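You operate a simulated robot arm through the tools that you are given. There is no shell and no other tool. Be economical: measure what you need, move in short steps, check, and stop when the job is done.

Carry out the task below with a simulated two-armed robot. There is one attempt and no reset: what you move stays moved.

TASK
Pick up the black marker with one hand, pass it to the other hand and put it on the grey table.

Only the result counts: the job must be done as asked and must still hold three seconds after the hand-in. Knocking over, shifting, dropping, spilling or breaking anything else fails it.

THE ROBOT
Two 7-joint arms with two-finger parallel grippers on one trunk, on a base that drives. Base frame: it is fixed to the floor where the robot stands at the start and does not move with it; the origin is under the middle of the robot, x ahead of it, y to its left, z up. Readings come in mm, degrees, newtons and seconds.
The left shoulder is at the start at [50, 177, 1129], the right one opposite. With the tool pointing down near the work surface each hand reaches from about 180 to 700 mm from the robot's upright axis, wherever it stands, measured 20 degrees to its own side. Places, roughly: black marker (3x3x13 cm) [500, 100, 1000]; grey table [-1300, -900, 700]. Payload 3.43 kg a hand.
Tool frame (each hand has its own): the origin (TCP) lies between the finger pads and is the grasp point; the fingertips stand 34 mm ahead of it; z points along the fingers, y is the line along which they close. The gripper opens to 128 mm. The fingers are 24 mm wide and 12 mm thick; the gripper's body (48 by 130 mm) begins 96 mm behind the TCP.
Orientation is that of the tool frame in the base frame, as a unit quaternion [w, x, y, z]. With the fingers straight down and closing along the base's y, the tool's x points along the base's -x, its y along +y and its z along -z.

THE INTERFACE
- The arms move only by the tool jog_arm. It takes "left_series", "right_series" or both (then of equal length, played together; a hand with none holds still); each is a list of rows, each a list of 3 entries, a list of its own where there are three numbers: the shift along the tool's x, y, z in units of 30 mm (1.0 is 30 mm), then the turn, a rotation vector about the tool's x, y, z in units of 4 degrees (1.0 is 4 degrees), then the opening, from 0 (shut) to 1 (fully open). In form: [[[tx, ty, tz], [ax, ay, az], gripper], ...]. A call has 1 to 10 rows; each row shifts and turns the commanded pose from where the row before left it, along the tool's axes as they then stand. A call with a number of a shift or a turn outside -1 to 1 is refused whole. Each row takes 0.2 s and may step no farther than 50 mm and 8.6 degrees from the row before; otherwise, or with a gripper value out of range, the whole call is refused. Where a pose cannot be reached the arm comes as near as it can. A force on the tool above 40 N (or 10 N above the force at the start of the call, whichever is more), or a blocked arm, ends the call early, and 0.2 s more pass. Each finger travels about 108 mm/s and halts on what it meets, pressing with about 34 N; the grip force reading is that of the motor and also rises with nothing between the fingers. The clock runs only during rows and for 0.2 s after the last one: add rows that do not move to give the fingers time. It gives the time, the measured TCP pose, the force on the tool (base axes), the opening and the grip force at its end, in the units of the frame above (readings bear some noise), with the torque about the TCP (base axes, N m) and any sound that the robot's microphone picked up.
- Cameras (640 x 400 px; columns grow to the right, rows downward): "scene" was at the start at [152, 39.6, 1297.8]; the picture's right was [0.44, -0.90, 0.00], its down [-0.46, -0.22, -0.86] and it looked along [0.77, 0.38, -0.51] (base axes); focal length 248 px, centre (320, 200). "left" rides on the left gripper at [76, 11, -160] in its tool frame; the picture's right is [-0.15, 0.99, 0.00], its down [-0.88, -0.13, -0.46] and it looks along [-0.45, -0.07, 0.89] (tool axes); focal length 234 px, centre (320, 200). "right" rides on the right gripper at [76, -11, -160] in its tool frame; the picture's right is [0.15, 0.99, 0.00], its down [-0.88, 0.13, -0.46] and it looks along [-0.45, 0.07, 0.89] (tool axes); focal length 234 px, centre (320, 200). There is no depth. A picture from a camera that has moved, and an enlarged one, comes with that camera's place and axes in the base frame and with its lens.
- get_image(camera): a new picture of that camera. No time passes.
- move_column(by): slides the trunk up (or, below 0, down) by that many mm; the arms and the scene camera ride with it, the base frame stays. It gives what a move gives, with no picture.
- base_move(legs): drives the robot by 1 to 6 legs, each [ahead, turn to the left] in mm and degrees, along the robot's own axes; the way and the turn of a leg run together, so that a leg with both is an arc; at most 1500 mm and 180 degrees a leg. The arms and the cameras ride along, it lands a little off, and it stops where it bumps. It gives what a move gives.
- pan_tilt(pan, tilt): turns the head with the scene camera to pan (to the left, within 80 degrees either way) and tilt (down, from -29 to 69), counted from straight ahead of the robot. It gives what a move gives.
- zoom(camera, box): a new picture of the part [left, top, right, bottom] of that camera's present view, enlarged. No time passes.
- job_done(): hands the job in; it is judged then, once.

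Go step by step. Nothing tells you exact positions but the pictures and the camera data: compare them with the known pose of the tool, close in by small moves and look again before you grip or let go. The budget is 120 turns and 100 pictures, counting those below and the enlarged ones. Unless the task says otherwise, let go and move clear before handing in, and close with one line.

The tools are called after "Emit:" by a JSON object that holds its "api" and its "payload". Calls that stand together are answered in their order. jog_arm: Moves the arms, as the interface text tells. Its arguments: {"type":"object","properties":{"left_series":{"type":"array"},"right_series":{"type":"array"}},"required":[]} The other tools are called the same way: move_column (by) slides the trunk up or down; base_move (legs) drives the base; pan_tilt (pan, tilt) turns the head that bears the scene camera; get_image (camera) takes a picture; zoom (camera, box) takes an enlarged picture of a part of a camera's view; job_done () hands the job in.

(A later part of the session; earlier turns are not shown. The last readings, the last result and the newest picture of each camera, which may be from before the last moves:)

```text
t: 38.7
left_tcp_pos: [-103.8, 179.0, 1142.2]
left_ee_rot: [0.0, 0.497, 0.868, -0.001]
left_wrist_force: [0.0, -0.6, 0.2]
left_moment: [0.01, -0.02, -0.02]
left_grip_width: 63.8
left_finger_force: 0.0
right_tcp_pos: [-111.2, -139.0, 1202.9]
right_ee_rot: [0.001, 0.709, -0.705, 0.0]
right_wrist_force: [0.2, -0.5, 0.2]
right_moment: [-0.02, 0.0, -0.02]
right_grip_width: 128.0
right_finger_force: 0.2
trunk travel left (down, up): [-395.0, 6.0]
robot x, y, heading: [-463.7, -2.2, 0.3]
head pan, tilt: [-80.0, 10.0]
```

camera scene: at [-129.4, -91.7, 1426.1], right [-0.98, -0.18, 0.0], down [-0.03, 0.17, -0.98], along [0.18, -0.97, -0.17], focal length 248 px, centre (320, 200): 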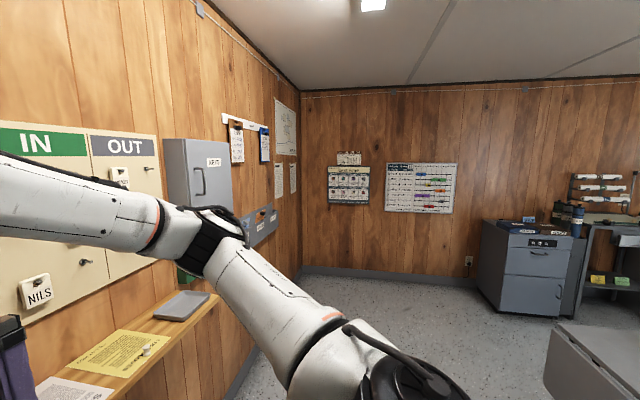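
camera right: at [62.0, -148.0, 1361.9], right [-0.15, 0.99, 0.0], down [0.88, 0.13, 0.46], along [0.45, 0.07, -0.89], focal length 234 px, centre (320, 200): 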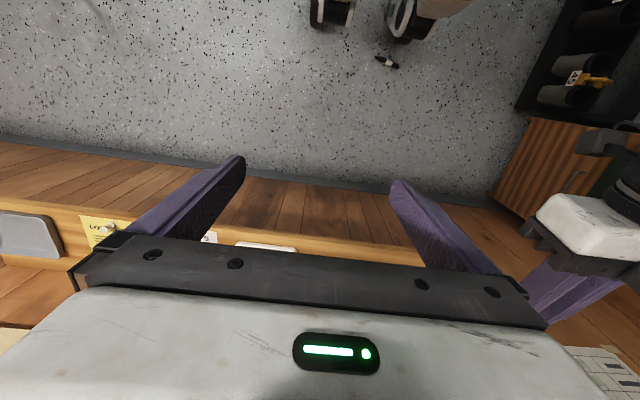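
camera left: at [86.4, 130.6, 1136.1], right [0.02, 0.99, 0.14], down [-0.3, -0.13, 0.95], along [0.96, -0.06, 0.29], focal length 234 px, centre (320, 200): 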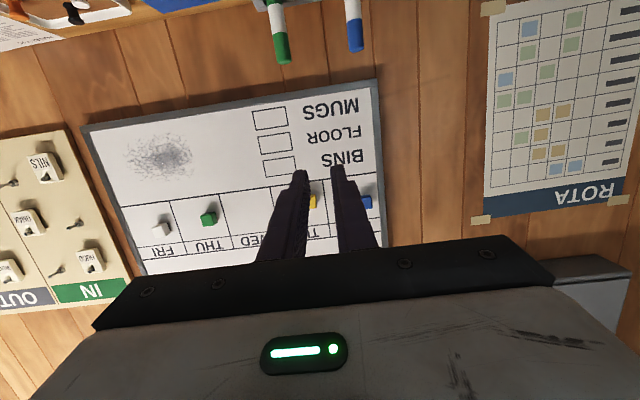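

The yaw works; I'll go 43° further so the fingers close across the marker (its axis lies about 13° off y), then view the floor.

Emit:
{"api": "jog_arm", "payload": {"left_series": [[[0, 0, 0], [0, 0, 1], 0.5], [[0, 0, 0], [0, 0, 1], 0.5], [[0, 0, 0], [0, 0, 1], 0.5], [[0, 0, 0], [0, 0, 1], 0.5], [[0, 0, 0], [0, 0, 1], 0.5], [[0, 0, 0], [0, 0, 1], 0.5], [[0, 0, 0], [0, 0, 1], 0.5], [[0, 0, 0], [0, 0, 1], 0.5], [[0, 0, 0], [0, 0, 1], 0.5], [[0, 0, 0], [0, 0, 1], 0.5]]}}

Emit:
{"api": "pan_tilt", "payload": {"pan": 20, "tilt": 60}}

Emit:
{"api": "get_image", "payload": {"camera": "scene"}}

Emit:
{"api": "get_image", "payload": {"camera": "left"}}

Emit:
{"api": "get_image", "payload": {"camera": "right"}}

```text
t: 40.9
left_tcp_pos: [-103.9, 177.9, 1142.4]
left_ee_rot: [0.002, 0.764, 0.645, -0.001]
left_wrist_force: [-0.5, -0.2, -0.2]
left_moment: [-0.01, 0.03, 0.0]
left_grip_width: 64.0
left_finger_force: 0.0
right_tcp_pos: [-111.7, -138.6, 1202.9]
right_ee_rot: [0.0, 0.709, -0.705, 0.0]
right_wrist_force: [0.2, -1.0, -0.4]
right_moment: [0.03, -0.01, 0.03]
right_grip_width: 128.0
right_finger_force: 0.1
trunk travel left (down, up): [-395.0, 6.0]
robot x, y, heading: [-463.8, -1.7, 0.4]
head pan, tilt: [-80.0, 10.0]
```

```text
t: 42.6
left_tcp_pos: [-104.1, 179.1, 1142.4]
left_ee_rot: [0.001, 0.764, 0.645, 0.0]
left_wrist_force: [-1.0, 0.0, 0.1]
left_moment: [0.05, -0.03, 0.02]
left_grip_width: 63.9
left_finger_force: 0.1
right_tcp_pos: [-111.4, -137.5, 1203.3]
right_ee_rot: [0.0, 0.709, -0.705, 0.0]
right_wrist_force: [-0.4, 0.2, 0.5]
right_moment: [-0.01, -0.02, 0.0]
right_grip_width: 128.1
right_finger_force: 0.1
trunk travel left (down, up): [-395.0, 6.0]
robot x, y, heading: [-467.9, 0.9, 0.6]
head pan, tilt: [20.0, 60.0]
```

```text
70 pictures are left
camera scene: at [-330.5, 21.8, 1351.7], right [0.35, -0.94, 0.0], down [-0.81, -0.3, -0.5], along [0.47, 0.17, -0.87], focal length 248 px, centre (320, 200)
```

scene: 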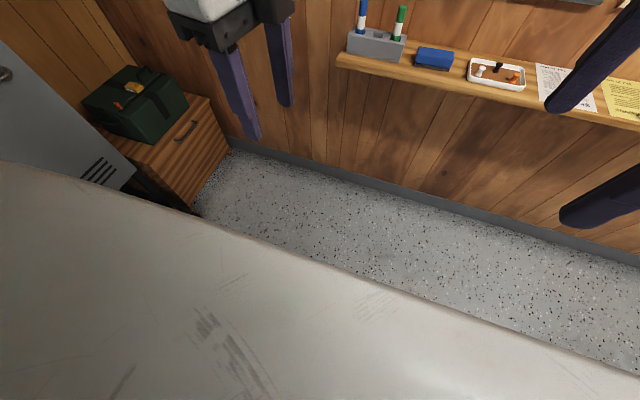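

```text
69 pictures are left
camera left: at [-79.7, 251.6, 1301.1], right [0.95, -0.31, 0.0], down [-0.28, -0.85, 0.46], along [-0.14, -0.43, -0.89], focal length 234 px, centre (320, 200)
```

left: 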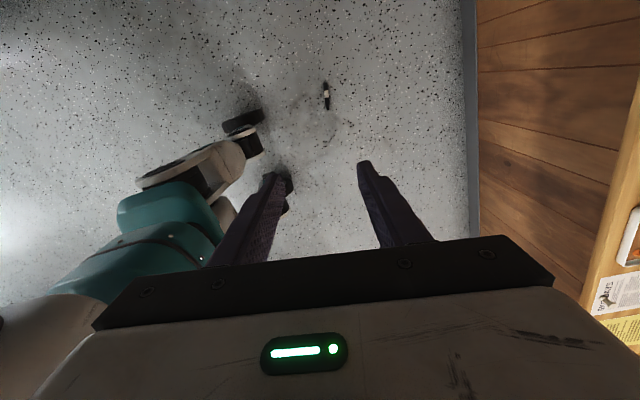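

```text
68 pictures are left
camera right: at [-98.3, -212.9, 1362.1], right [-0.99, -0.15, 0.0], down [-0.13, 0.88, 0.46], along [-0.07, 0.45, -0.89], focal length 234 px, centre (320, 200)
```

right: 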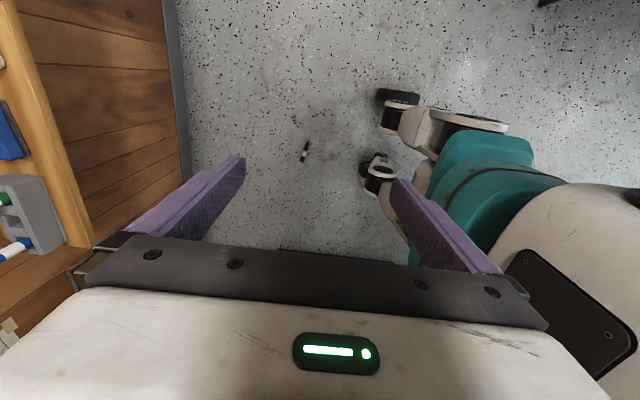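

I can see the marker from both wrist cameras; I'll zoom for a precise position.

Emit:
{"api": "zoom", "payload": {"camera": "left", "box": [270, 60, 390, 140]}}

Emit:
{"api": "zoom", "payload": {"camera": "right", "box": [240, 110, 400, 210]}}

```text
5.00 times, centred on (330, 100) of left
camera zoom: at [-79.7, 251.6, 1301.1], right [0.95, -0.31, 0.0], down [-0.28, -0.85, 0.46], along [-0.14, -0.43, -0.89], focal length 1171 px, centre (270, 700)
```

zoom: 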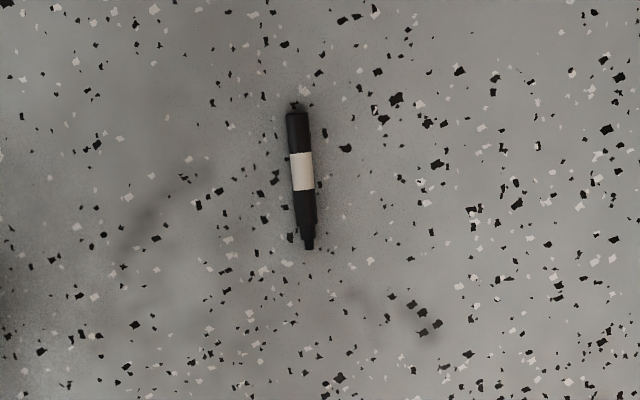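

```text
4.00 times, centred on (320, 160) of right
camera zoom: at [-98.3, -212.9, 1362.1], right [-0.99, -0.15, 0.0], down [-0.13, 0.88, 0.46], along [-0.07, 0.45, -0.89], focal length 937 px, centre (320, 360)
```

zoom: 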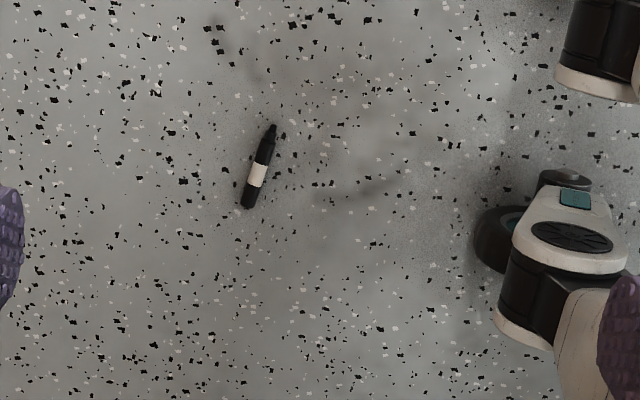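

The marker hasn't moved: its ends are at about (-55, 240) and (-82, 116), with the nib toward -y. I'll lower the trunk fully, then bring the left hand down over the cap half.

Emit:
{"api": "move_column", "payload": {"by": -390}}

Emit:
{"api": "jog_arm", "payload": {"left_series": [[[0, 0, 1], [0, 0, 0.8], 0.5], [[0, 0, 1], [0, 0, 0], 0.5], [[0, 0, 1], [0, 0, 0], 0.5], [[0, 0, 1], [0, 0, 0], 0.5], [[0, 0, 1], [0, 0, 0], 0.5], [[0, 0, 1], [0, 0, 0], 0.5], [[0, 0, 1], [0, 0, 0], 0.5], [[0, 0, 1], [0, 0, 0], 0.5], [[0, 0, 1], [0, 0, 0], 0.5], [[0, 0, 1], [0, 0, 0], 0.5]]}}

Emit:
{"api": "get_image", "payload": {"camera": "left"}}

```text
t: 46.4
left_tcp_pos: [-104.6, 179.2, 751.7]
left_ee_rot: [0.002, 0.764, 0.645, 0.0]
left_wrist_force: [0.4, -0.8, 0.8]
left_moment: [0.02, -0.03, 0.01]
left_grip_width: 64.0
left_finger_force: 0.0
right_tcp_pos: [-110.3, -138.5, 811.9]
right_ee_rot: [-0.001, 0.709, -0.705, 0.0]
right_wrist_force: [1.0, -0.3, -0.5]
right_moment: [0.02, 0.0, 0.01]
right_grip_width: 128.0
right_finger_force: 0.1
trunk travel left (down, up): [-5.0, 396.0]
robot x, y, heading: [-464.0, -2.7, 0.2]
head pan, tilt: [20.0, 60.0]
```

```text
t: 48.6
left_tcp_pos: [-110.0, 198.5, 472.3]
left_ee_rot: [0.002, 0.781, 0.624, -0.001]
left_wrist_force: [-0.7, 0.5, -0.5]
left_moment: [-0.01, 0.02, 0.03]
left_grip_width: 64.1
left_finger_force: 0.2
left hand out of reach, approached as far as the arm can: row 9, 10
right_tcp_pos: [-111.6, -137.5, 813.1]
right_ee_rot: [-0.001, 0.709, -0.705, -0.001]
right_wrist_force: [1.0, -0.3, 0.9]
right_moment: [0.02, -0.03, 0.02]
right_grip_width: 128.3
right_finger_force: 0.1
trunk travel left (down, up): [-5.0, 396.0]
robot x, y, heading: [-464.9, -3.5, 0.2]
head pan, tilt: [20.0, 60.0]
```

```text
65 pictures are left
camera left: at [-81.8, 271.2, 631.9], right [0.93, -0.36, 0.0], down [-0.32, -0.83, 0.46], along [-0.16, -0.43, -0.89], focal length 234 px, centre (320, 200)
```

left: 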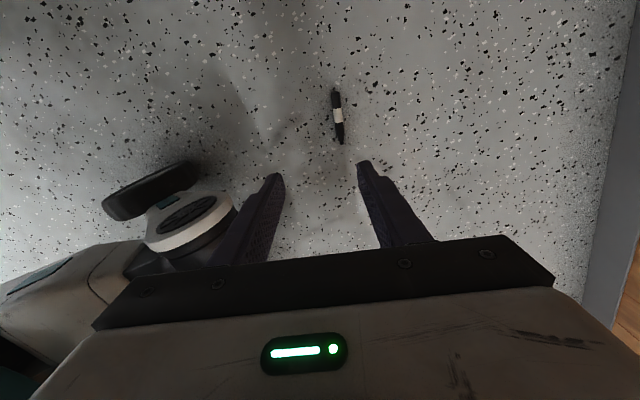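

The left arm hits a limit at z≈472 in this position. I'll test whether reaching further forward lets it go lower.

Emit:
{"api": "jog_arm", "payload": {"left_series": [[[0, 1, 0], [0, 0, 0], 0.5], [[0, 1, 0], [0, 0, 0], 0.5], [[0, 1, 0], [0, 0, 0], 0.5], [[0, 1, 0], [0, 0, 0], 0.5], [[0, 0, 1], [0, 0, 0], 0.5], [[0, 0, 1], [0, 0, 0], 0.5], [[0, 0, 1], [0, 0, 0], 0.5], [[0, 0, 1], [0, 0, 0], 0.5], [[0, 0, 1], [0, 0, 0], 0.5]]}}

Emit:
{"api": "get_image", "payload": {"camera": "scene"}}

Emit:
{"api": "get_image", "payload": {"camera": "right"}}

```text
t: 50.6
left_tcp_pos: [-59.6, 266.4, 441.8]
left_ee_rot: [0.0, 0.781, 0.624, 0.0]
left_wrist_force: [-0.1, -0.5, -0.6]
left_moment: [0.02, 0.01, -0.04]
left_grip_width: 64.0
left_finger_force: 0.0
left hand out of reach, approached as far as the arm can: row 1, 2, 3, 4, 5, 6, 7, 8, 9
right_tcp_pos: [-111.4, -138.6, 812.9]
right_ee_rot: [0.0, 0.709, -0.706, 0.0]
right_wrist_force: [0.4, 0.5, 0.7]
right_moment: [0.0, 0.01, -0.02]
right_grip_width: 128.3
right_finger_force: 0.1
trunk travel left (down, up): [-5.0, 396.0]
robot x, y, heading: [-463.0, -2.0, 0.1]
head pan, tilt: [20.0, 60.0]
```

```text
64 pictures are left
camera scene: at [-330.6, 21.8, 961.7], right [0.35, -0.94, 0.0], down [-0.81, -0.3, -0.5], along [0.47, 0.17, -0.87], focal length 248 px, centre (320, 200)
```

scene: 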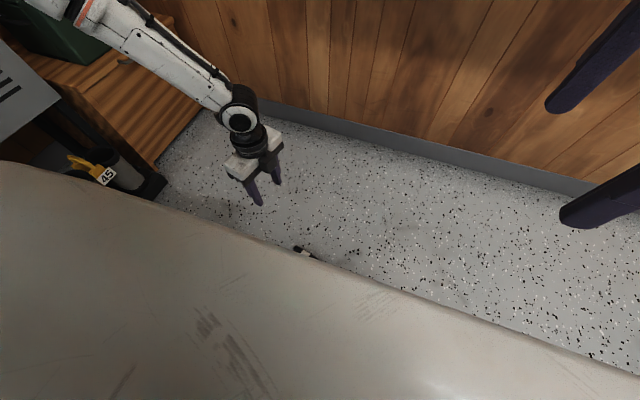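

```text
63 pictures are left
camera right: at [-98.3, -213.0, 972.1], right [-0.99, -0.15, 0.0], down [-0.13, 0.88, 0.46], along [-0.07, 0.45, -0.89], focal length 234 px, centre (320, 200)
```

right: 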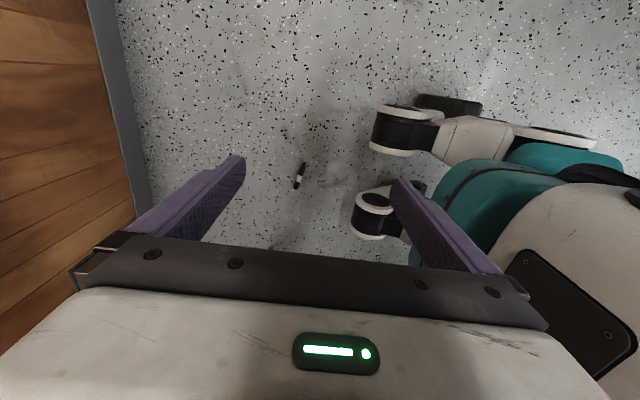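

The limit seems tied to the wrist orientation. I'll yaw the left hand back toward its natural orientation and test descending.

Emit:
{"api": "jog_arm", "payload": {"left_series": [[[0, -0.5, 0], [0, 0, -1], 0.5], [[0, 0, 0], [0, 0, -1], 0.5], [[0, 0, 0], [0, 0, -1], 0.5], [[0, 0, 0], [0, 0, -1], 0.5], [[0, 0, 0], [0, 0, -1], 0.5], [[0, 0, 0], [0, 0, -1], 0.5], [[0, 0, 0], [0, 0, -1], 0.5], [[0, 0, 0], [0, 0, -1], 0.5], [[0, 0, 0], [0, 0, -1], 0.5], [[0, 0, 0], [0, 0, -1], 0.5]]}}

Emit:
{"api": "jog_arm", "payload": {"left_series": [[[0, 0, 0], [0, 0, -1], 0.5], [[0, 0, 0], [0, 0, -1], 0.5], [[0, 0, 0], [0, 0, -1], 0.5], [[0, 0, 0], [0, 0, -1], 0.5], [[0, 0, 0], [0, 0, -1], 0.5], [[0, 0, 0], [0, 0, -1], 0.5], [[0, 0, 1], [0, 0, -1], 0.5], [[0, 0, 1], [0, 0, -1], 0.5], [[0, 0, 1], [0, 0, -1], 0.5], [[0, 0, 1], [0, 0, -1], 0.5]]}}

```text
t: 52.8
left_tcp_pos: [-74.1, 268.9, 443.0]
left_ee_rot: [0.001, 0.52, 0.854, 0.0]
left_wrist_force: [-0.3, 0.0, 0.3]
left_moment: [-0.03, -0.01, -0.02]
left_grip_width: 64.0
left_finger_force: 0.0
right_tcp_pos: [-112.9, -138.0, 813.1]
right_ee_rot: [0.0, 0.709, -0.705, 0.001]
right_wrist_force: [-0.7, -0.3, -0.5]
right_moment: [0.02, 0.01, 0.0]
right_grip_width: 128.0
right_finger_force: 0.1
trunk travel left (down, up): [-5.0, 396.0]
robot x, y, heading: [-458.8, -0.1, 0.0]
head pan, tilt: [20.0, 60.0]
```

```text
t: 55.0
left_tcp_pos: [-99.4, 303.0, 409.6]
left_ee_rot: [0.001, 0.198, 0.98, -0.001]
left_wrist_force: [-0.6, 0.7, -0.2]
left_moment: [0.01, 0.01, -0.02]
left_grip_width: 63.9
left_finger_force: 0.1
left hand out of reach, approached as far as the arm can: row 7, 8, 9, 10
right_tcp_pos: [-111.8, -138.0, 812.4]
right_ee_rot: [0.0, 0.709, -0.705, 0.001]
right_wrist_force: [0.5, 0.4, 0.1]
right_moment: [0.01, 0.01, 0.01]
right_grip_width: 128.1
right_finger_force: 0.2
trunk travel left (down, up): [-5.0, 396.0]
robot x, y, heading: [-460.2, -5.8, 0.3]
head pan, tilt: [20.0, 60.0]
```

The limit relates to how far inward the hand is. I'll test going further out to the left and down.

Emit:
{"api": "jog_arm", "payload": {"left_series": [[[0.4, 0.9, 0], [0, 0, 0], 0.5], [[0.4, 0.9, 0], [0, 0, 0], 0.5], [[0.4, 0.9, 0], [0, 0, 0], 0.5], [[0.4, 0.9, 0], [0, 0, 0.0], 0.5], [[0, 0, 1], [0, 0, 0], 0.5], [[0, 0, 1], [0, 0, 0], 0.5], [[0, 0, 1], [0, 0, 0], 0.5], [[0, 0, 1], [0, 0, 0], 0.5], [[0, 0, 1], [0, 0, 0], 0.5], [[0, 0, 1], [0, 0, 0], 0.5]]}}

Emit:
{"api": "pan_tilt", "payload": {"pan": 60, "tilt": 35}}

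Emit:
{"api": "get_image", "payload": {"camera": "scene"}}

```text
t: 57.2
left_tcp_pos: [-102.3, 422.2, 387.4]
left_ee_rot: [0.001, 0.199, 0.98, -0.001]
left_wrist_force: [0.4, 0.3, 0.1]
left_moment: [0.02, 0.0, -0.04]
left_grip_width: 64.0
left_finger_force: 0.0
left hand out of reach, approached as far as the arm can: row 5, 6, 7, 8, 9, 10
right_tcp_pos: [-112.8, -137.8, 812.4]
right_ee_rot: [0.0, 0.709, -0.705, 0.0]
right_wrist_force: [0.2, 1.0, -0.7]
right_moment: [-0.01, 0.03, 0.02]
right_grip_width: 127.9
right_finger_force: 0.1
trunk travel left (down, up): [-5.0, 396.0]
robot x, y, heading: [-463.8, -2.5, 0.3]
head pan, tilt: [20.0, 60.0]
```

```text
t: 58.3
left_tcp_pos: [-102.3, 423.2, 387.6]
left_ee_rot: [0.0, 0.197, 0.98, -0.002]
left_wrist_force: [0.6, 0.3, -0.4]
left_moment: [0.03, 0.01, 0.0]
left_grip_width: 64.2
left_finger_force: 0.0
right_tcp_pos: [-110.9, -138.7, 812.8]
right_ee_rot: [0.0, 0.709, -0.705, -0.001]
right_wrist_force: [-0.2, 0.9, 0.0]
right_moment: [0.02, 0.02, -0.02]
right_grip_width: 128.0
right_finger_force: 0.0
trunk travel left (down, up): [-5.0, 396.0]
robot x, y, heading: [-463.6, -2.0, 0.2]
head pan, tilt: [60.0, 35.0]
```

```text
62 pictures are left
camera scene: at [-349.4, 75.2, 996.0], right [0.87, -0.5, 0.0], down [-0.28, -0.5, -0.82], along [0.41, 0.71, -0.57], focal length 248 px, centre (320, 200)
```

scene: 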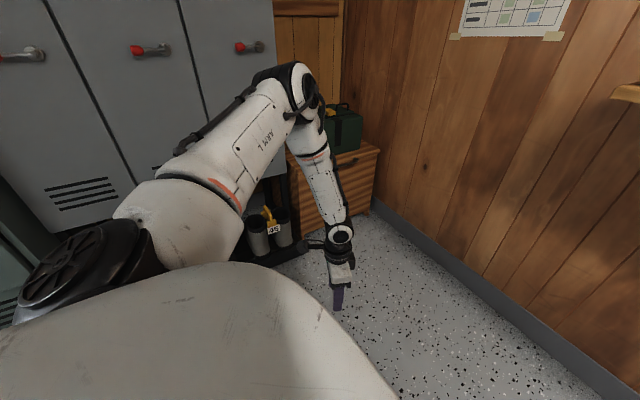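

The arm's elbow stays high here, so it isn't fully extended; some joint limit blocks it. I'll test tilting the fingers inward while moving away from the cabinet, then descending.

Emit:
{"api": "jog_arm", "payload": {"left_series": [[[-0.2, -0.6, 0], [1, 0, 0], 0.5], [[-0.2, -0.6, 0], [1, 0, 0], 0.5], [[-0.2, -0.6, 0], [1, 0, 0], 0.5], [[-0.2, -0.6, 0], [1, 0, 0], 0.5], [[-0.2, -0.6, 0], [1, 0, 0], 0.5], [[-0.2, -0.6, 0], [1, 0, 0], 0.5], [[0, 0, 0], [1, 0, 0], 0.5], [[0, 0, 0], [1, 0, 0], 0.5], [[0, 0, 0], [1, 0, 0], 0.5], [[0, 0, 0], [1, 0, 0], 0.5]]}}

Emit:
{"api": "jog_arm", "payload": {"left_series": [[[0, 0.64, 0.77], [0, 0, 0], 0.5], [[0, 0.64, 0.77], [0, 0, 0], 0.5], [[0, 0.64, 0.77], [0, 0, 0], 0.5], [[0, 0.64, 0.77], [0, 0, 0], 0.5]]}}

Emit:
{"api": "get_image", "payload": {"camera": "scene"}}

```text
t: 60.5
left_tcp_pos: [-131.3, 319.6, 460.7]
left_ee_rot: [-0.067, 0.186, 0.921, -0.336]
left_wrist_force: [-0.2, 0.9, -0.1]
left_moment: [0.04, -0.02, 0.0]
left_grip_width: 64.3
left_finger_force: 0.0
left hand out of reach, approached as far as the arm can: row 1, 3, 5, 6, 7, 8, 9, 10
right_tcp_pos: [-111.1, -137.6, 812.3]
right_ee_rot: [0.0, 0.708, -0.706, 0.0]
right_wrist_force: [0.4, 0.9, 0.6]
right_moment: [0.0, -0.03, 0.0]
right_grip_width: 128.2
right_finger_force: 0.1
trunk travel left (down, up): [-5.0, 396.0]
robot x, y, heading: [-465.3, 0.5, 0.4]
head pan, tilt: [60.0, 35.0]
```

```text
t: 61.5
left_tcp_pos: [-176.0, 326.4, 436.6]
left_ee_rot: [-0.067, 0.186, 0.921, -0.336]
left_wrist_force: [0.3, 0.1, 0.1]
left_moment: [0.02, -0.02, 0.0]
left_grip_width: 64.0
left_finger_force: 0.0
left hand out of reach, approached as far as the arm can: row 1, 2, 3, 4
right_tcp_pos: [-111.4, -136.9, 812.3]
right_ee_rot: [0.0, 0.71, -0.705, 0.0]
right_wrist_force: [0.9, -0.2, 0.3]
right_moment: [0.01, 0.0, 0.01]
right_grip_width: 127.9
right_finger_force: 0.1
trunk travel left (down, up): [-5.0, 396.0]
robot x, y, heading: [-465.1, 0.4, 0.1]
head pan, tilt: [60.0, 35.0]
```

```text
61 pictures are left
camera scene: at [-349.4, 75.2, 996.0], right [0.87, -0.5, 0.0], down [-0.28, -0.5, -0.82], along [0.41, 0.71, -0.57], focal length 248 px, centre (320, 200)
```

scene: 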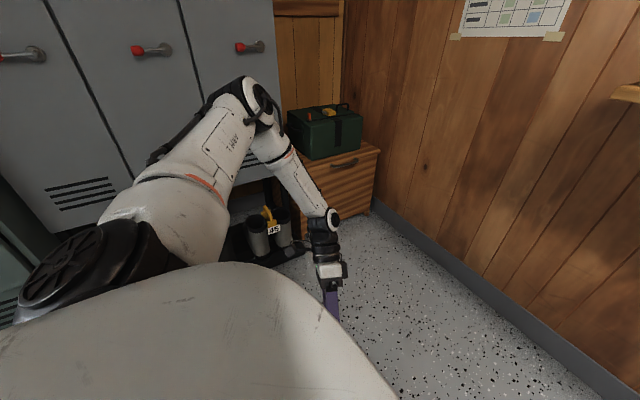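

Inward tilt makes it worse, so I'll try tilting the fingers outward instead and descend from there.

Emit:
{"api": "jog_arm", "payload": {"left_series": [[[0, 0, 0], [-1, 0, 0], 0.5], [[0, 0, 0], [-1, 0, 0], 0.5], [[0, 0, 0], [-1, 0, 0], 0.5], [[0, 0, 0], [-1, 0, 0], 0.5], [[0, 0, 0], [-1, 0, 0], 0.5], [[0, 0, 0], [-1, 0, 0], 0.5], [[0, 0, 0], [-1, 0, 0], 0.5], [[0, 0, 0], [-1, 0, 0], 0.5], [[0, 0, 0], [-1, 0, 0], 0.5], [[0, 0, 0], [-1, 0, 0], 0.5]]}}

Emit:
{"api": "jog_arm", "payload": {"left_series": [[[0, 0, 0], [-1, 0, 0], 0.5], [[0, 0, 0], [-1, 0, 0], 0.5], [[0, 0, 0], [-1, 0, 0], 0.5], [[0, 0, 0], [-1, 0, 0], 0.5], [[0, 0, 0], [-1, 0, 0], 0.5], [[0, 0, 0], [-1, 0, 0], 0.5], [[0, -0.4, 0.9], [0, 0, 0], 0.5], [[0, -0.4, 0.9], [0, 0, 0], 0.5], [[0, -0.4, 0.9], [0, 0, 0], 0.5], [[0, -0.4, 0.9], [0, 0, 0], 0.5]]}}

Emit:
{"api": "get_image", "payload": {"camera": "scene"}}

```text
t: 63.7
left_tcp_pos: [-179.9, 327.7, 434.3]
left_ee_rot: [-0.02, 0.199, 0.979, -0.045]
left_wrist_force: [0.8, 0.8, 0.1]
left_moment: [0.02, 0.02, 0.0]
left_grip_width: 64.1
left_finger_force: 0.2
left hand out of reach, approached as far as the arm can: row 9
right_tcp_pos: [-112.0, -139.0, 813.1]
right_ee_rot: [0.001, 0.709, -0.706, 0.0]
right_wrist_force: [-0.2, 0.2, 0.4]
right_moment: [0.02, 0.02, 0.03]
right_grip_width: 127.9
right_finger_force: 0.0
trunk travel left (down, up): [-5.0, 396.0]
robot x, y, heading: [-463.2, 2.8, 0.3]
head pan, tilt: [60.0, 35.0]
```

```text
t: 65.9
left_tcp_pos: [-184.9, 360.6, 420.9]
left_ee_rot: [0.014, 0.2, 0.968, 0.152]
left_wrist_force: [-0.7, -0.4, -0.7]
left_moment: [-0.01, 0.03, 0.03]
left_grip_width: 64.1
left_finger_force: 0.1
left hand out of reach, approached as far as the arm can: row 1, 7, 8, 9, 10
right_tcp_pos: [-112.4, -137.9, 811.8]
right_ee_rot: [0.0, 0.709, -0.706, 0.0]
right_wrist_force: [0.4, 0.2, 0.5]
right_moment: [0.02, 0.03, 0.0]
right_grip_width: 128.2
right_finger_force: 0.1
trunk travel left (down, up): [-5.0, 396.0]
robot x, y, heading: [-462.1, -0.7, -0.0]
head pan, tilt: [60.0, 35.0]
```

```text
60 pictures are left
camera scene: at [-349.4, 75.2, 996.0], right [0.87, -0.5, 0.0], down [-0.28, -0.5, -0.82], along [0.41, 0.71, -0.57], focal length 248 px, centre (320, 200)
```

scene: 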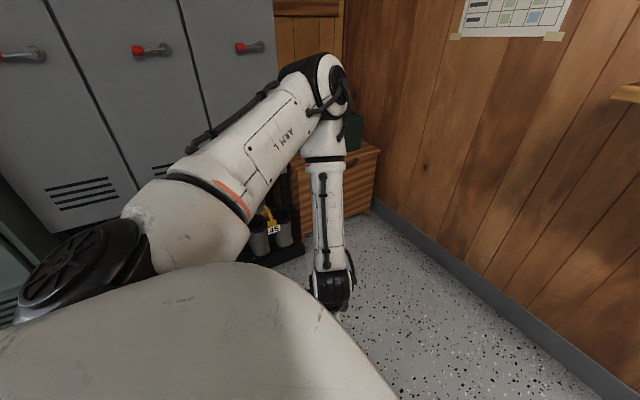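

The upper arm stays near horizontal in this posture. Lockers and cabinet are about a metre away, so I have room to swing the hand out to the side and descend there.

Emit:
{"api": "jog_arm", "payload": {"left_series": [[[0.6, 0.8, 0], [0, 0, 0], 0.5], [[0.6, 0.8, 0], [0, 0, 0], 0.5], [[0.6, 0.8, 0], [0, 0, 0], 0.5], [[0.6, 0.8, 0], [0, 0, 0], 0.5], [[0.6, 0.8, 0], [0, 0, 0], 0.5], [[0.6, 0.8, 0], [0, 0, 0], 0.5], [[0, 0, 1], [0, 0, 0], 0.5], [[0, 0, 1], [0, 0, 0], 0.5], [[0, 0, 1], [0, 0, 0], 0.5], [[0, 0, 1], [0, 0, 0], 0.5]]}}

Emit:
{"api": "jog_arm", "payload": {"right_series": [[[0, 0, 1], [0, 0, 0], 1], [[0, 0, 1], [0, 0, 0], 1], [[0, 0, 1], [0, 0, 0], 1], [[0, 0, 1], [0, 0, 0], 1], [[0, 0, 1], [0, 0, 0], 1], [[0, 0, 1], [0, 0, 0], 1], [[0, 0, 1], [0, 0, 0], 1], [[0, 0, 1], [0, 0, 0], 1], [[0, 0, 1], [0, 0, 0], 1], [[0, 0, 1], [0, 0, 0], 1]]}}

Emit:
{"api": "get_image", "payload": {"camera": "scene"}}

```text
t: 68.1
left_tcp_pos: [-219.3, 561.8, 353.2]
left_ee_rot: [0.014, 0.201, 0.968, 0.151]
left_wrist_force: [-0.7, 0.3, -0.7]
left_moment: [0.03, 0.0, -0.02]
left_grip_width: 64.0
left_finger_force: 0.1
right_tcp_pos: [-112.7, -138.6, 812.9]
right_ee_rot: [-0.001, 0.709, -0.705, 0.0]
right_wrist_force: [-0.2, 0.0, 0.1]
right_moment: [0.02, 0.0, 0.01]
right_grip_width: 128.1
right_finger_force: 0.2
trunk travel left (down, up): [-5.0, 396.0]
robot x, y, heading: [-464.2, -3.8, 0.3]
head pan, tilt: [60.0, 35.0]
```

```text
t: 70.3
left_tcp_pos: [-219.1, 561.3, 352.5]
left_ee_rot: [0.014, 0.201, 0.968, 0.152]
left_wrist_force: [0.5, -0.6, 0.8]
left_moment: [-0.01, 0.0, -0.01]
left_grip_width: 64.1
left_finger_force: 0.0
right_tcp_pos: [-112.1, -139.6, 513.1]
right_ee_rot: [0.0, 0.709, -0.705, 0.0]
right_wrist_force: [-0.1, 0.1, -0.6]
right_moment: [-0.01, -0.02, 0.0]
right_grip_width: 128.1
right_finger_force: 0.1
trunk travel left (down, up): [-5.0, 396.0]
robot x, y, heading: [-464.7, -3.1, 0.3]
head pan, tilt: [60.0, 35.0]
```

```text
59 pictures are left
camera scene: at [-349.5, 75.3, 996.1], right [0.87, -0.5, 0.0], down [-0.28, -0.5, -0.82], along [0.41, 0.71, -0.57], focal length 248 px, centre (320, 200)
```

scene: 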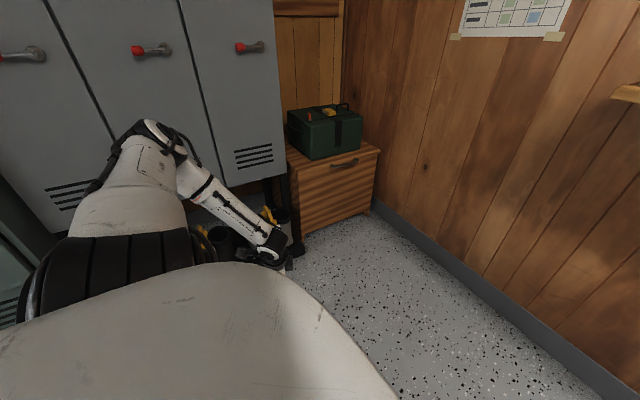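

Working at the side lets the arm go lower without complaint. I'll continue descending there.

Emit:
{"api": "jog_arm", "payload": {"left_series": [[[0, -0.3, 0.95], [0, 0, 0], 0.5], [[0, -0.3, 0.95], [0, 0, 0], 0.5], [[0, -0.3, 0.95], [0, 0, 0], 0.5], [[0, -0.3, 0.95], [0, 0, 0], 0.5], [[0, -0.3, 0.95], [0, 0, 0], 0.5], [[0, -0.3, 0.95], [0, 0, 0], 0.5], [[0, -0.3, 0.95], [0, 0, 0], 0.5], [[0, -0.3, 0.95], [0, 0, 0], 0.5]]}}

```text
t: 72.1
left_tcp_pos: [-226.9, 565.7, 114.2]
left_ee_rot: [0.014, 0.2, 0.968, 0.151]
left_wrist_force: [-0.3, 0.5, 0.0]
left_moment: [-0.04, 0.04, 0.03]
left_grip_width: 64.1
left_finger_force: 0.1
right_tcp_pos: [-111.9, -138.5, 513.8]
right_ee_rot: [0.0, 0.709, -0.705, -0.001]
right_wrist_force: [0.4, 0.4, 0.2]
right_moment: [0.0, 0.0, 0.03]
right_grip_width: 128.2
right_finger_force: 0.0
trunk travel left (down, up): [-5.0, 396.0]
robot x, y, heading: [-464.0, -0.2, 0.5]
head pan, tilt: [60.0, 35.0]
```

The left hand now reaches z≈114 at the robot's side. I'll remove its tilt there and test going down to floor height.

Emit:
{"api": "jog_arm", "payload": {"left_series": [[[0, 0, 0], [1, 0, 0], 0.5], [[0, 0, 0], [1, 0, 0], 0.5], [[0, 0, 0], [1, 0, 0], 0.5], [[0, 0, 0], [1, 0, 0], 0.5], [[0, 0, 0], [0.4, 0, 0], 0.5], [[0, 0, 0.8], [0, 0, 0], 0.5], [[0, 0, 0.8], [0, 0, 0], 0.5], [[0, 0, 0.6], [0, 0, 0], 0.5], [[0, 0, 0], [0, 0, 0], 0.5]]}}

Emit:
{"api": "get_image", "payload": {"camera": "left"}}

```text
t: 74.1
left_tcp_pos: [-228.9, 559.8, 114.1]
left_ee_rot: [-0.017, 0.2, 0.98, 0.001]
left_wrist_force: [0.0, 0.5, 0.2]
left_moment: [0.03, 0.0, -0.01]
left_grip_width: 64.1
left_finger_force: 0.1
left hand out of reach, approached as far as the arm can: row 5, 6, 7, 8
right_tcp_pos: [-112.1, -139.5, 512.6]
right_ee_rot: [0.0, 0.709, -0.705, 0.0]
right_wrist_force: [0.1, 0.6, -0.4]
right_moment: [-0.02, -0.01, -0.01]
right_grip_width: 127.9
right_finger_force: 0.2
trunk travel left (down, up): [-5.0, 396.0]
robot x, y, heading: [-464.8, -2.4, 0.2]
head pan, tilt: [60.0, 35.0]
```

```text
58 pictures are left
camera left: at [-289.7, 597.9, 275.4], right [0.52, 0.85, -0.01], down [0.77, -0.47, 0.43], along [0.36, -0.23, -0.9], focal length 234 px, centre (320, 200)
```

left: 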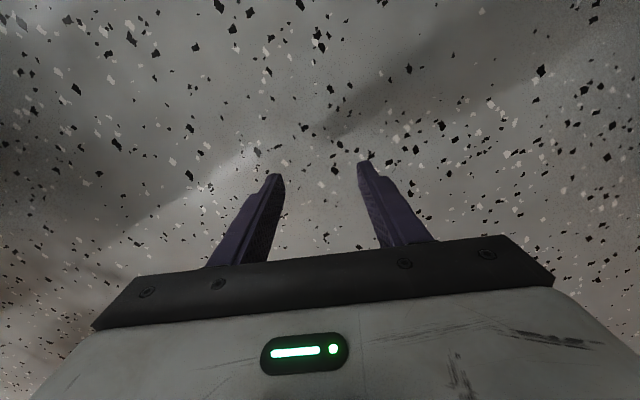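

At z≈114 the arm now looks close to full extension, so I'll come inward toward the robot and go down again.

Emit:
{"api": "jog_arm", "payload": {"left_series": [[[-0.3, -0.85, 0], [0, 0, 0], 0.5], [[-0.3, -0.85, 0], [0, 0, 0], 0.5], [[-0.3, -0.85, 0], [0, 0, 0], 0.5], [[-0.3, -0.85, 0], [0, 0, 0], 0.5], [[0, 0, 0.8], [0, 0, 0], 0.5], [[0, 0, 0.8], [0, 0, 0], 0.5], [[0, 0, 0.6], [0, 0, 0], 0.5], [[0, 0, 0], [0, 0, 0], 0.5]]}}

Emit:
{"api": "get_image", "payload": {"camera": "scene"}}

```text
t: 75.9
left_tcp_pos: [-238.5, 452.5, 54.6]
left_ee_rot: [-0.017, 0.2, 0.98, 0.002]
left_wrist_force: [0.1, 1.4, -0.6]
left_moment: [0.0, -0.01, -0.02]
left_grip_width: 64.2
left_finger_force: 0.0
left hand out of reach, approached as far as the arm can: row 7
right_tcp_pos: [-111.7, -138.4, 514.7]
right_ee_rot: [0.0, 0.709, -0.705, 0.001]
right_wrist_force: [-0.1, -0.2, 0.6]
right_moment: [-0.01, -0.01, 0.02]
right_grip_width: 128.0
right_finger_force: 0.1
trunk travel left (down, up): [-5.0, 396.0]
robot x, y, heading: [-464.5, -1.5, 0.2]
head pan, tilt: [60.0, 35.0]
```

```text
57 pictures are left
camera scene: at [-349.4, 75.2, 996.0], right [0.87, -0.5, 0.0], down [-0.28, -0.5, -0.82], along [0.41, 0.71, -0.57], focal length 248 px, centre (320, 200)
```

scene: 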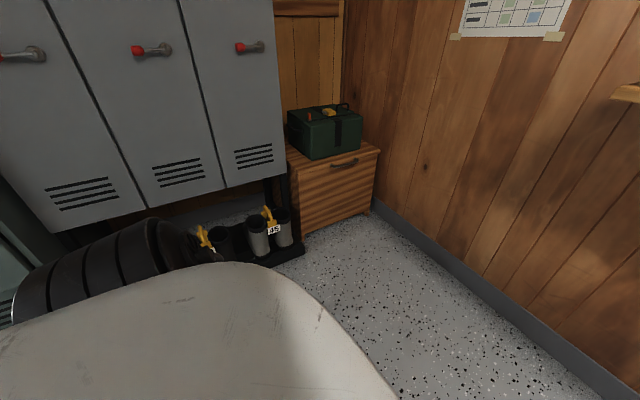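

The arm now hangs down and reaches z≈55. Another 50 mm inward should give the last bit.

Emit:
{"api": "jog_arm", "payload": {"left_series": [[[-0.33, -0.85, 0], [0, 0, 0], 0.5], [[-0.33, -0.85, 0], [0, 0, 0], 0.5], [[0, 0, 0.3], [0, 0, 0], 0.5], [[0, 0, 0.25], [0, 0, 0], 0.5], [[0, 0, 0], [0, 0, 0], 0.5]]}}

Emit:
{"api": "get_image", "payload": {"camera": "left"}}

```text
t: 77.1
left_tcp_pos: [-240.6, 398.5, 38.9]
left_ee_rot: [-0.017, 0.199, 0.98, 0.001]
left_wrist_force: [0.4, 0.5, 0.3]
left_moment: [0.01, 0.0, 0.0]
left_grip_width: 64.1
left_finger_force: 0.0
right_tcp_pos: [-112.1, -139.1, 513.9]
right_ee_rot: [0.0, 0.709, -0.705, 0.001]
right_wrist_force: [-0.5, 0.8, 0.5]
right_moment: [-0.01, 0.0, 0.0]
right_grip_width: 127.9
right_finger_force: 0.0
trunk travel left (down, up): [-5.0, 396.0]
robot x, y, heading: [-467.0, -2.6, 0.2]
head pan, tilt: [60.0, 35.0]
```

```text
56 pictures are left
camera left: at [-300.7, 436.3, 200.9], right [0.52, 0.85, -0.01], down [0.77, -0.47, 0.43], along [0.36, -0.23, -0.9], focal length 234 px, centre (320, 200)
```

left: 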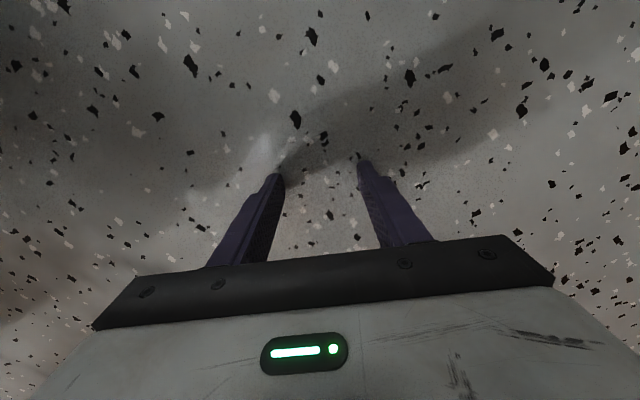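

The left hand can now reach the floor. I'll raise it, turn and back the base slightly so the marker comes under that same reachable spot, and yaw the hand to close across the marker.

Emit:
{"api": "jog_arm", "payload": {"left_series": [[[0, 0, -1], [0, 0, 0], 0.5], [[0, 0, -1], [0, 0, 0], 0.5], [[0, 0, -1], [0, 0, 1], 0.5], [[0, 0, -1], [0, 0, 1], 0.5], [[0, 0, -1], [0, 0, 1], 0.5], [[0, 0, 0], [0, 0, 1], 0.5], [[0, 0, 0], [0, 0, 1], 0.5], [[0, 0, 0], [0, 0, 1], 0.5], [[0, 0, 0], [0, 0, 1], 0.5], [[0, 0, 0], [0, 0, 1], 0.5]]}}

Emit:
{"api": "base_move", "payload": {"legs": [[0, -65], [-95, 0], [0, 20]]}}

Emit:
{"api": "get_image", "payload": {"camera": "left"}}

```text
t: 79.3
left_tcp_pos: [-235.9, 395.8, 189.1]
left_ee_rot: [-0.017, 0.462, 0.887, -0.003]
left_wrist_force: [-0.6, -0.4, 0.2]
left_moment: [0.0, -0.02, -0.03]
left_grip_width: 64.1
left_finger_force: 0.1
right_tcp_pos: [-111.5, -137.1, 513.9]
right_ee_rot: [0.0, 0.709, -0.705, 0.0]
right_wrist_force: [0.3, -0.7, 0.1]
right_moment: [0.0, -0.02, -0.01]
right_grip_width: 128.0
right_finger_force: 0.0
trunk travel left (down, up): [-5.0, 396.0]
robot x, y, heading: [-465.3, -2.8, 0.2]
head pan, tilt: [60.0, 35.0]
```

```text
t: 84.3
left_tcp_pos: [-61.0, 202.0, 189.1]
left_ee_rot: [-0.017, 0.767, 0.642, 0.003]
left_wrist_force: [0.4, -0.8, -0.3]
left_moment: [0.01, 0.01, 0.02]
left_grip_width: 64.1
left_finger_force: 0.1
right_tcp_pos: [-353.5, -263.8, 513.9]
right_ee_rot: [-0.001, -0.384, 0.923, 0.0]
right_wrist_force: [0.1, 0.0, -0.5]
right_moment: [-0.04, 0.01, 0.0]
right_grip_width: 127.9
right_finger_force: 0.0
trunk travel left (down, up): [-5.0, 396.0]
robot x, y, heading: [-504.4, 82.5, -44.8]
head pan, tilt: [60.0, 35.0]
```

```text
55 pictures are left
camera left: at [-33.9, 269.0, 349.2], right [0.95, -0.32, -0.02], down [-0.28, -0.86, 0.43], along [-0.16, -0.41, -0.9], focal length 234 px, centre (320, 200)
```

left: 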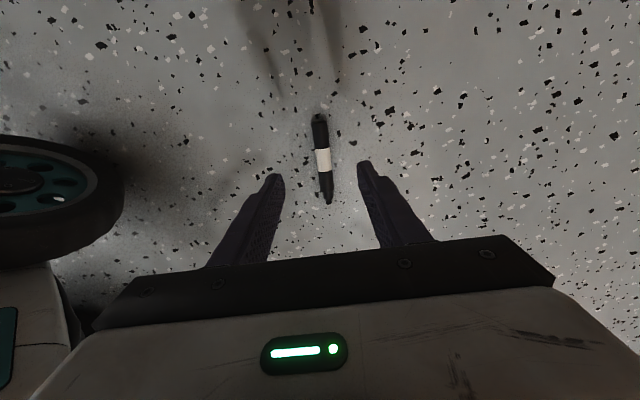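

The hand sits right above the cap half of the marker, aligned within about 2°. I'll descend to just above the floor.

Emit:
{"api": "jog_arm", "payload": {"left_series": [[[0, 0, 1], [0, 0, 0], 0.5], [[0, 0, 1], [0, 0, 0], 0.5], [[0, 0, 1], [0, 0, 0], 0.5], [[0, 0, 1], [0, 0, 0], 0.5], [[0, 0, 0.6], [0, 0, 0], 0.5], [[0, 0, 0.35], [0, 0, 0], 0.5], [[0, 0, 0], [0, 0, 0], 0.5]]}}

Emit:
{"api": "get_image", "payload": {"camera": "left"}}

```text
t: 85.9
left_tcp_pos: [-63.9, 204.5, 38.8]
left_ee_rot: [-0.016, 0.767, 0.641, 0.003]
left_wrist_force: [-0.3, -0.1, 0.3]
left_moment: [0.0, 0.01, 0.02]
left_grip_width: 63.9
left_finger_force: 0.1
right_tcp_pos: [-352.7, -264.5, 513.2]
right_ee_rot: [0.001, -0.384, 0.924, -0.001]
right_wrist_force: [-0.4, 0.4, -0.5]
right_moment: [0.01, -0.01, -0.02]
right_grip_width: 128.1
right_finger_force: 0.1
trunk travel left (down, up): [-5.0, 396.0]
robot x, y, heading: [-506.7, 81.2, -44.6]
head pan, tilt: [60.0, 35.0]
```

```text
54 pictures are left
camera left: at [-35.9, 273.0, 200.0], right [0.95, -0.32, -0.02], down [-0.28, -0.86, 0.44], along [-0.16, -0.41, -0.9], focal length 234 px, centre (320, 200)
```

left: 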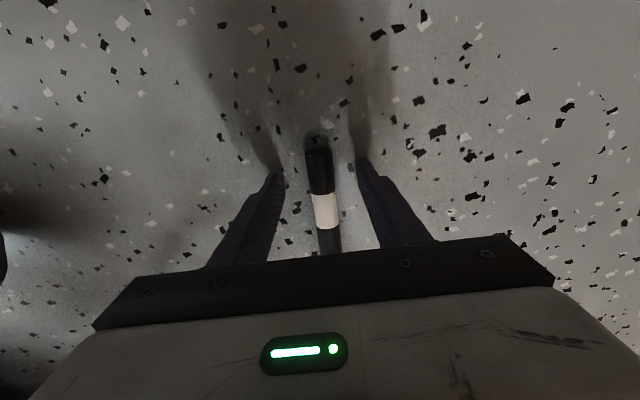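

The fingers straddle the cap half, about 30 mm from its end. I'll close.

Emit:
{"api": "jog_arm", "payload": {"left_series": [[[0, 0, 0], [0, 0, 0], 0.35], [[0, 0, 0], [0, 0, 0], 0.25], [[0, 0, 0], [0, 0, 0], 0.18], [[0, 0, 0], [0, 0, 0], 0.1], [[0, 0, 0], [0, 0, 0], 0], [[0, 0, 0], [0, 0, 0], 0], [[0, 0, 0], [0, 0, 0], 0]]}}

Emit:
{"api": "get_image", "payload": {"camera": "left"}}

```text
t: 87.5
left_tcp_pos: [-62.5, 206.8, 39.4]
left_ee_rot: [-0.016, 0.767, 0.642, 0.003]
left_wrist_force: [-1.0, -0.3, 2.5]
left_moment: [-0.03, 0.06, -0.07]
left_grip_width: 20.1
left_finger_force: 34.0
right_tcp_pos: [-353.1, -263.4, 513.9]
right_ee_rot: [0.0, -0.384, 0.924, 0.0]
right_wrist_force: [-0.3, 0.3, 0.4]
right_moment: [0.01, -0.01, 0.0]
right_grip_width: 128.2
right_finger_force: 0.0
trunk travel left (down, up): [-5.0, 396.0]
robot x, y, heading: [-504.8, 83.2, -44.9]
head pan, tilt: [60.0, 35.0]
```

```text
53 pictures are left
camera left: at [-35.9, 273.3, 200.2], right [0.95, -0.32, -0.03], down [-0.28, -0.86, 0.43], along [-0.16, -0.4, -0.9], focal length 234 px, centre (320, 200)
```

left: 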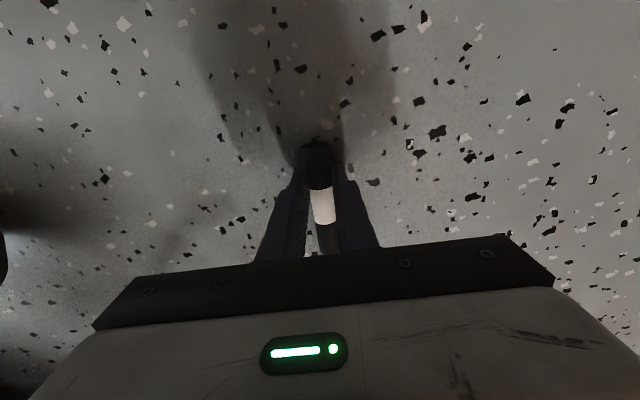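

The marker is gripped firmly. I'll lift it slightly, raise the trunk, then check the grip.

Emit:
{"api": "jog_arm", "payload": {"left_series": [[[0, 0, -0.4], [0, 0, 0], 0], [[0, 0, -0.6], [0, 0, 0], 0], [[0, 0, -0.8], [0, 0, 0], 0], [[0, 0, -0.8], [0, 0, 0], 0], [[0, 0, -0.6], [0, 0, 0], 0], [[0, 0, 0], [0, 0, 0], 0]]}}

Emit:
{"api": "move_column", "payload": {"by": 395}}

Emit:
{"api": "get_image", "payload": {"camera": "left"}}

```text
t: 88.9
left_tcp_pos: [-61.1, 203.7, 136.3]
left_ee_rot: [-0.016, 0.767, 0.642, 0.004]
left_wrist_force: [-0.1, 0.2, 0.0]
left_moment: [0.02, -0.02, 0.0]
left_grip_width: 19.9
left_finger_force: 33.9
right_tcp_pos: [-353.9, -263.1, 513.0]
right_ee_rot: [-0.001, -0.383, 0.924, 0.0]
right_wrist_force: [0.5, 0.5, 0.2]
right_moment: [0.0, 0.05, 0.0]
right_grip_width: 128.1
right_finger_force: 0.0
trunk travel left (down, up): [-5.0, 396.0]
robot x, y, heading: [-501.9, 82.4, -45.0]
head pan, tilt: [60.0, 35.0]
```

```text
t: 92.7
left_tcp_pos: [-61.0, 202.2, 530.7]
left_ee_rot: [-0.017, 0.767, 0.641, 0.003]
left_wrist_force: [-0.1, -0.2, -1.1]
left_moment: [0.02, 0.02, 0.03]
left_grip_width: 20.0
left_finger_force: 33.8
right_tcp_pos: [-352.7, -261.9, 908.3]
right_ee_rot: [0.0, -0.384, 0.923, 0.001]
right_wrist_force: [0.5, 0.0, -0.6]
right_moment: [0.0, 0.0, 0.03]
right_grip_width: 128.1
right_finger_force: 0.1
trunk travel left (down, up): [-400.0, 1.0]
robot x, y, heading: [-502.8, 80.7, -44.9]
head pan, tilt: [60.0, 35.0]
```

```text
52 pictures are left
camera left: at [-34.1, 270.4, 691.6], right [0.95, -0.32, -0.02], down [-0.28, -0.86, 0.43], along [-0.16, -0.41, -0.9], focal length 234 px, centre (320, 200)
```

left: 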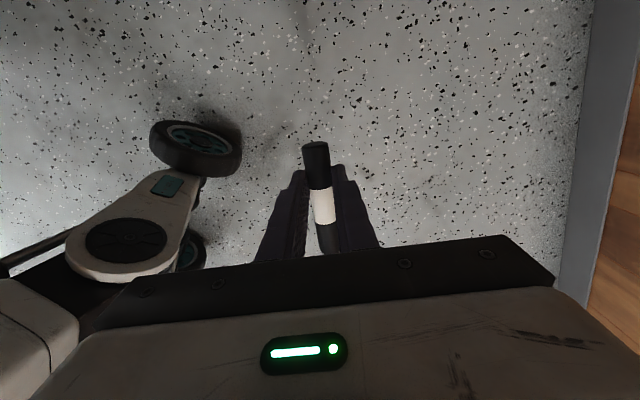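

The marker is held well after the trunk lift. I'll now bring the left hand up along the outer side toward normal working height in the same way it came down.

Emit:
{"api": "jog_arm", "payload": {"left_series": [[[0.66, 0.46, -0.8], [0, 0, 0], 0], [[0.66, 0.46, -0.8], [0, 0, 0], 0], [[0.66, 0.46, -0.8], [0, 0, 0], 0], [[0.66, 0.46, -0.8], [0, 0, 0], 0], [[0.66, 0.46, -0.8], [0, 0, 0], 0], [[0, 0, -1], [0, 0, 0], 0], [[0, 0, -1], [0, 0, 0], 0], [[0, 0, -1], [0, 0, 0], 0]]}}

```text
t: 94.5
left_tcp_pos: [25.8, 281.8, 741.5]
left_ee_rot: [-0.017, 0.767, 0.642, 0.003]
left_wrist_force: [-0.4, 0.4, -0.4]
left_moment: [-0.01, -0.01, 0.01]
left_grip_width: 19.9
left_finger_force: 34.0
right_tcp_pos: [-352.8, -264.6, 907.7]
right_ee_rot: [0.0, -0.384, 0.924, 0.0]
right_wrist_force: [0.5, -0.8, 0.3]
right_moment: [0.0, -0.03, 0.01]
right_grip_width: 127.8
right_finger_force: 0.1
trunk travel left (down, up): [-400.0, 1.0]
robot x, y, heading: [-503.3, 85.0, -45.1]
head pan, tilt: [60.0, 35.0]
```

No reach problems so far. Continuing straight up.

Emit:
{"api": "jog_arm", "payload": {"left_series": [[[0, 0, -1], [0, 0, 0], 0], [[0, 0, -1], [0, 0, 0], 0], [[0, 0, -1], [0, 0, 0], 0], [[0, 0, -1], [0, 0, 0], 0], [[0, 0, -1], [0, 0, 0], 0], [[0, 0, -1], [0, 0, 0], 0], [[0, 0, -1], [0, 0, 0], 0], [[0, 0, -1], [0, 0, 0], 0], [[0, 0, -1], [0, 0, 0], 0], [[0, 0, -1], [0, 0, 0], 0]]}}

Emit:
{"api": "pan_tilt", "payload": {"pan": 20, "tilt": 40}}

Emit:
{"api": "get_image", "payload": {"camera": "scene"}}

```text
t: 96.7
left_tcp_pos: [31.7, 273.4, 1040.7]
left_ee_rot: [-0.016, 0.767, 0.642, 0.003]
left_wrist_force: [-0.6, 1.2, -0.5]
left_moment: [0.02, 0.01, -0.01]
left_grip_width: 20.0
left_finger_force: 34.2
right_tcp_pos: [-351.7, -263.4, 909.4]
right_ee_rot: [0.0, -0.383, 0.924, 0.001]
right_wrist_force: [1.0, -0.2, 0.7]
right_moment: [0.01, -0.01, -0.01]
right_grip_width: 128.3
right_finger_force: 0.1
trunk travel left (down, up): [-400.0, 1.0]
robot x, y, heading: [-501.5, 83.4, -44.9]
head pan, tilt: [60.0, 35.0]
```

```text
t: 97.8
left_tcp_pos: [32.7, 272.4, 1039.7]
left_ee_rot: [-0.016, 0.768, 0.64, 0.003]
left_wrist_force: [0.3, -0.1, -0.1]
left_moment: [0.04, 0.04, 0.0]
left_grip_width: 19.8
left_finger_force: 33.9
right_tcp_pos: [-353.6, -263.6, 909.6]
right_ee_rot: [0.0, -0.383, 0.924, 0.0]
right_wrist_force: [-0.1, 0.1, -0.1]
right_moment: [-0.03, 0.02, 0.02]
right_grip_width: 127.9
right_finger_force: 0.2
trunk travel left (down, up): [-400.0, 1.0]
robot x, y, heading: [-506.0, 83.2, -45.1]
head pan, tilt: [20.0, 40.0]
```

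```text
51 pictures are left
camera scene: at [-376.6, -2.3, 1383.5], right [-0.42, -0.91, 0.0], down [-0.58, 0.27, -0.77], along [0.7, -0.32, -0.64], focal length 248 px, centre (320, 200)
```

scene: 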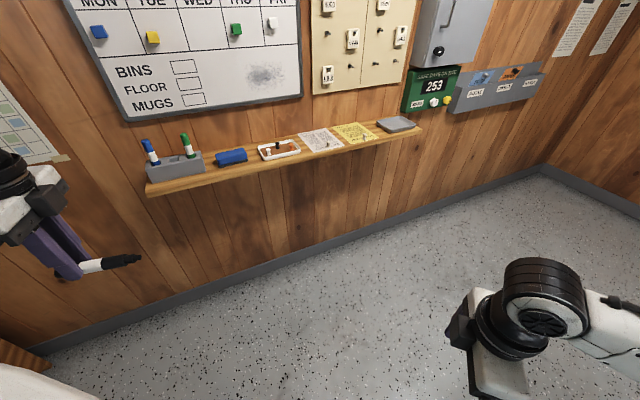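

The marker is safe in the left hand at chest height. I'll bring it inward in front of the robot while yawing so its nib end points to the right hand; the right hand tilts to receive.

Emit:
{"api": "jog_arm", "payload": {"left_series": [[[-0.6, 0, 0], [0, 0, 0.87], 0], [[-0.6, 0, 0], [0, 0, 0.87], 0], [[-0.6, 0, 0], [0, 0, 0.87], 0], [[-0.6, 0, 0], [0, 0, 0.87], 0], [[-0.6, 0, 0], [0, 0, 0.87], 0], [[-0.6, 0, 0], [0, 0, 0.87], 0], [[-0.6, 0, 0], [0, 0, 0.87], 0], [[-0.6, 0, 0], [0, 0, 0.87], 0], [[-0.6, 0, 0], [0, 0, 0.87], 0], [[-0.6, 0, 0], [0, 0, 0.87], 0]], "right_series": [[[0, 0, -0.5], [0, -0.7, 0], 1], [[0, 0, -0.5], [0, -0.7, 0], 1], [[0, 0, -0.5], [0, -0.7, 0], 1], [[0, 0, -0.5], [0, -0.7, 0], 1], [[0, 0, -0.5], [0, -0.7, 0], 1], [[0, 0, -0.5], [0, -0.7, 0], 1], [[0, 0, -0.5], [0, -0.7, 0], 1], [[0, 0, -0.5], [0, -0.7, 0], 1], [[0, 0, -0.5], [0, -0.7, 0], 1], [[0, 0, -0.5], [0, -0.7, 0], 1]]}}

```text
t: 100.0
left_tcp_pos: [-45.5, 112.9, 1038.8]
left_ee_rot: [-0.016, 0.924, 0.382, -0.002]
left_wrist_force: [0.3, 0.3, -0.5]
left_moment: [-0.02, 0.01, 0.01]
left_grip_width: 20.0
left_finger_force: 33.3
right_tcp_pos: [-376.5, -287.3, 1054.6]
right_ee_rot: [0.224, -0.372, 0.896, 0.094]
right_wrist_force: [-0.1, 0.5, -0.4]
right_moment: [0.01, 0.04, -0.04]
right_grip_width: 127.8
right_finger_force: 0.1
trunk travel left (down, up): [-400.0, 1.0]
robot x, y, heading: [-503.9, 80.7, -44.7]
head pan, tilt: [20.0, 40.0]
```

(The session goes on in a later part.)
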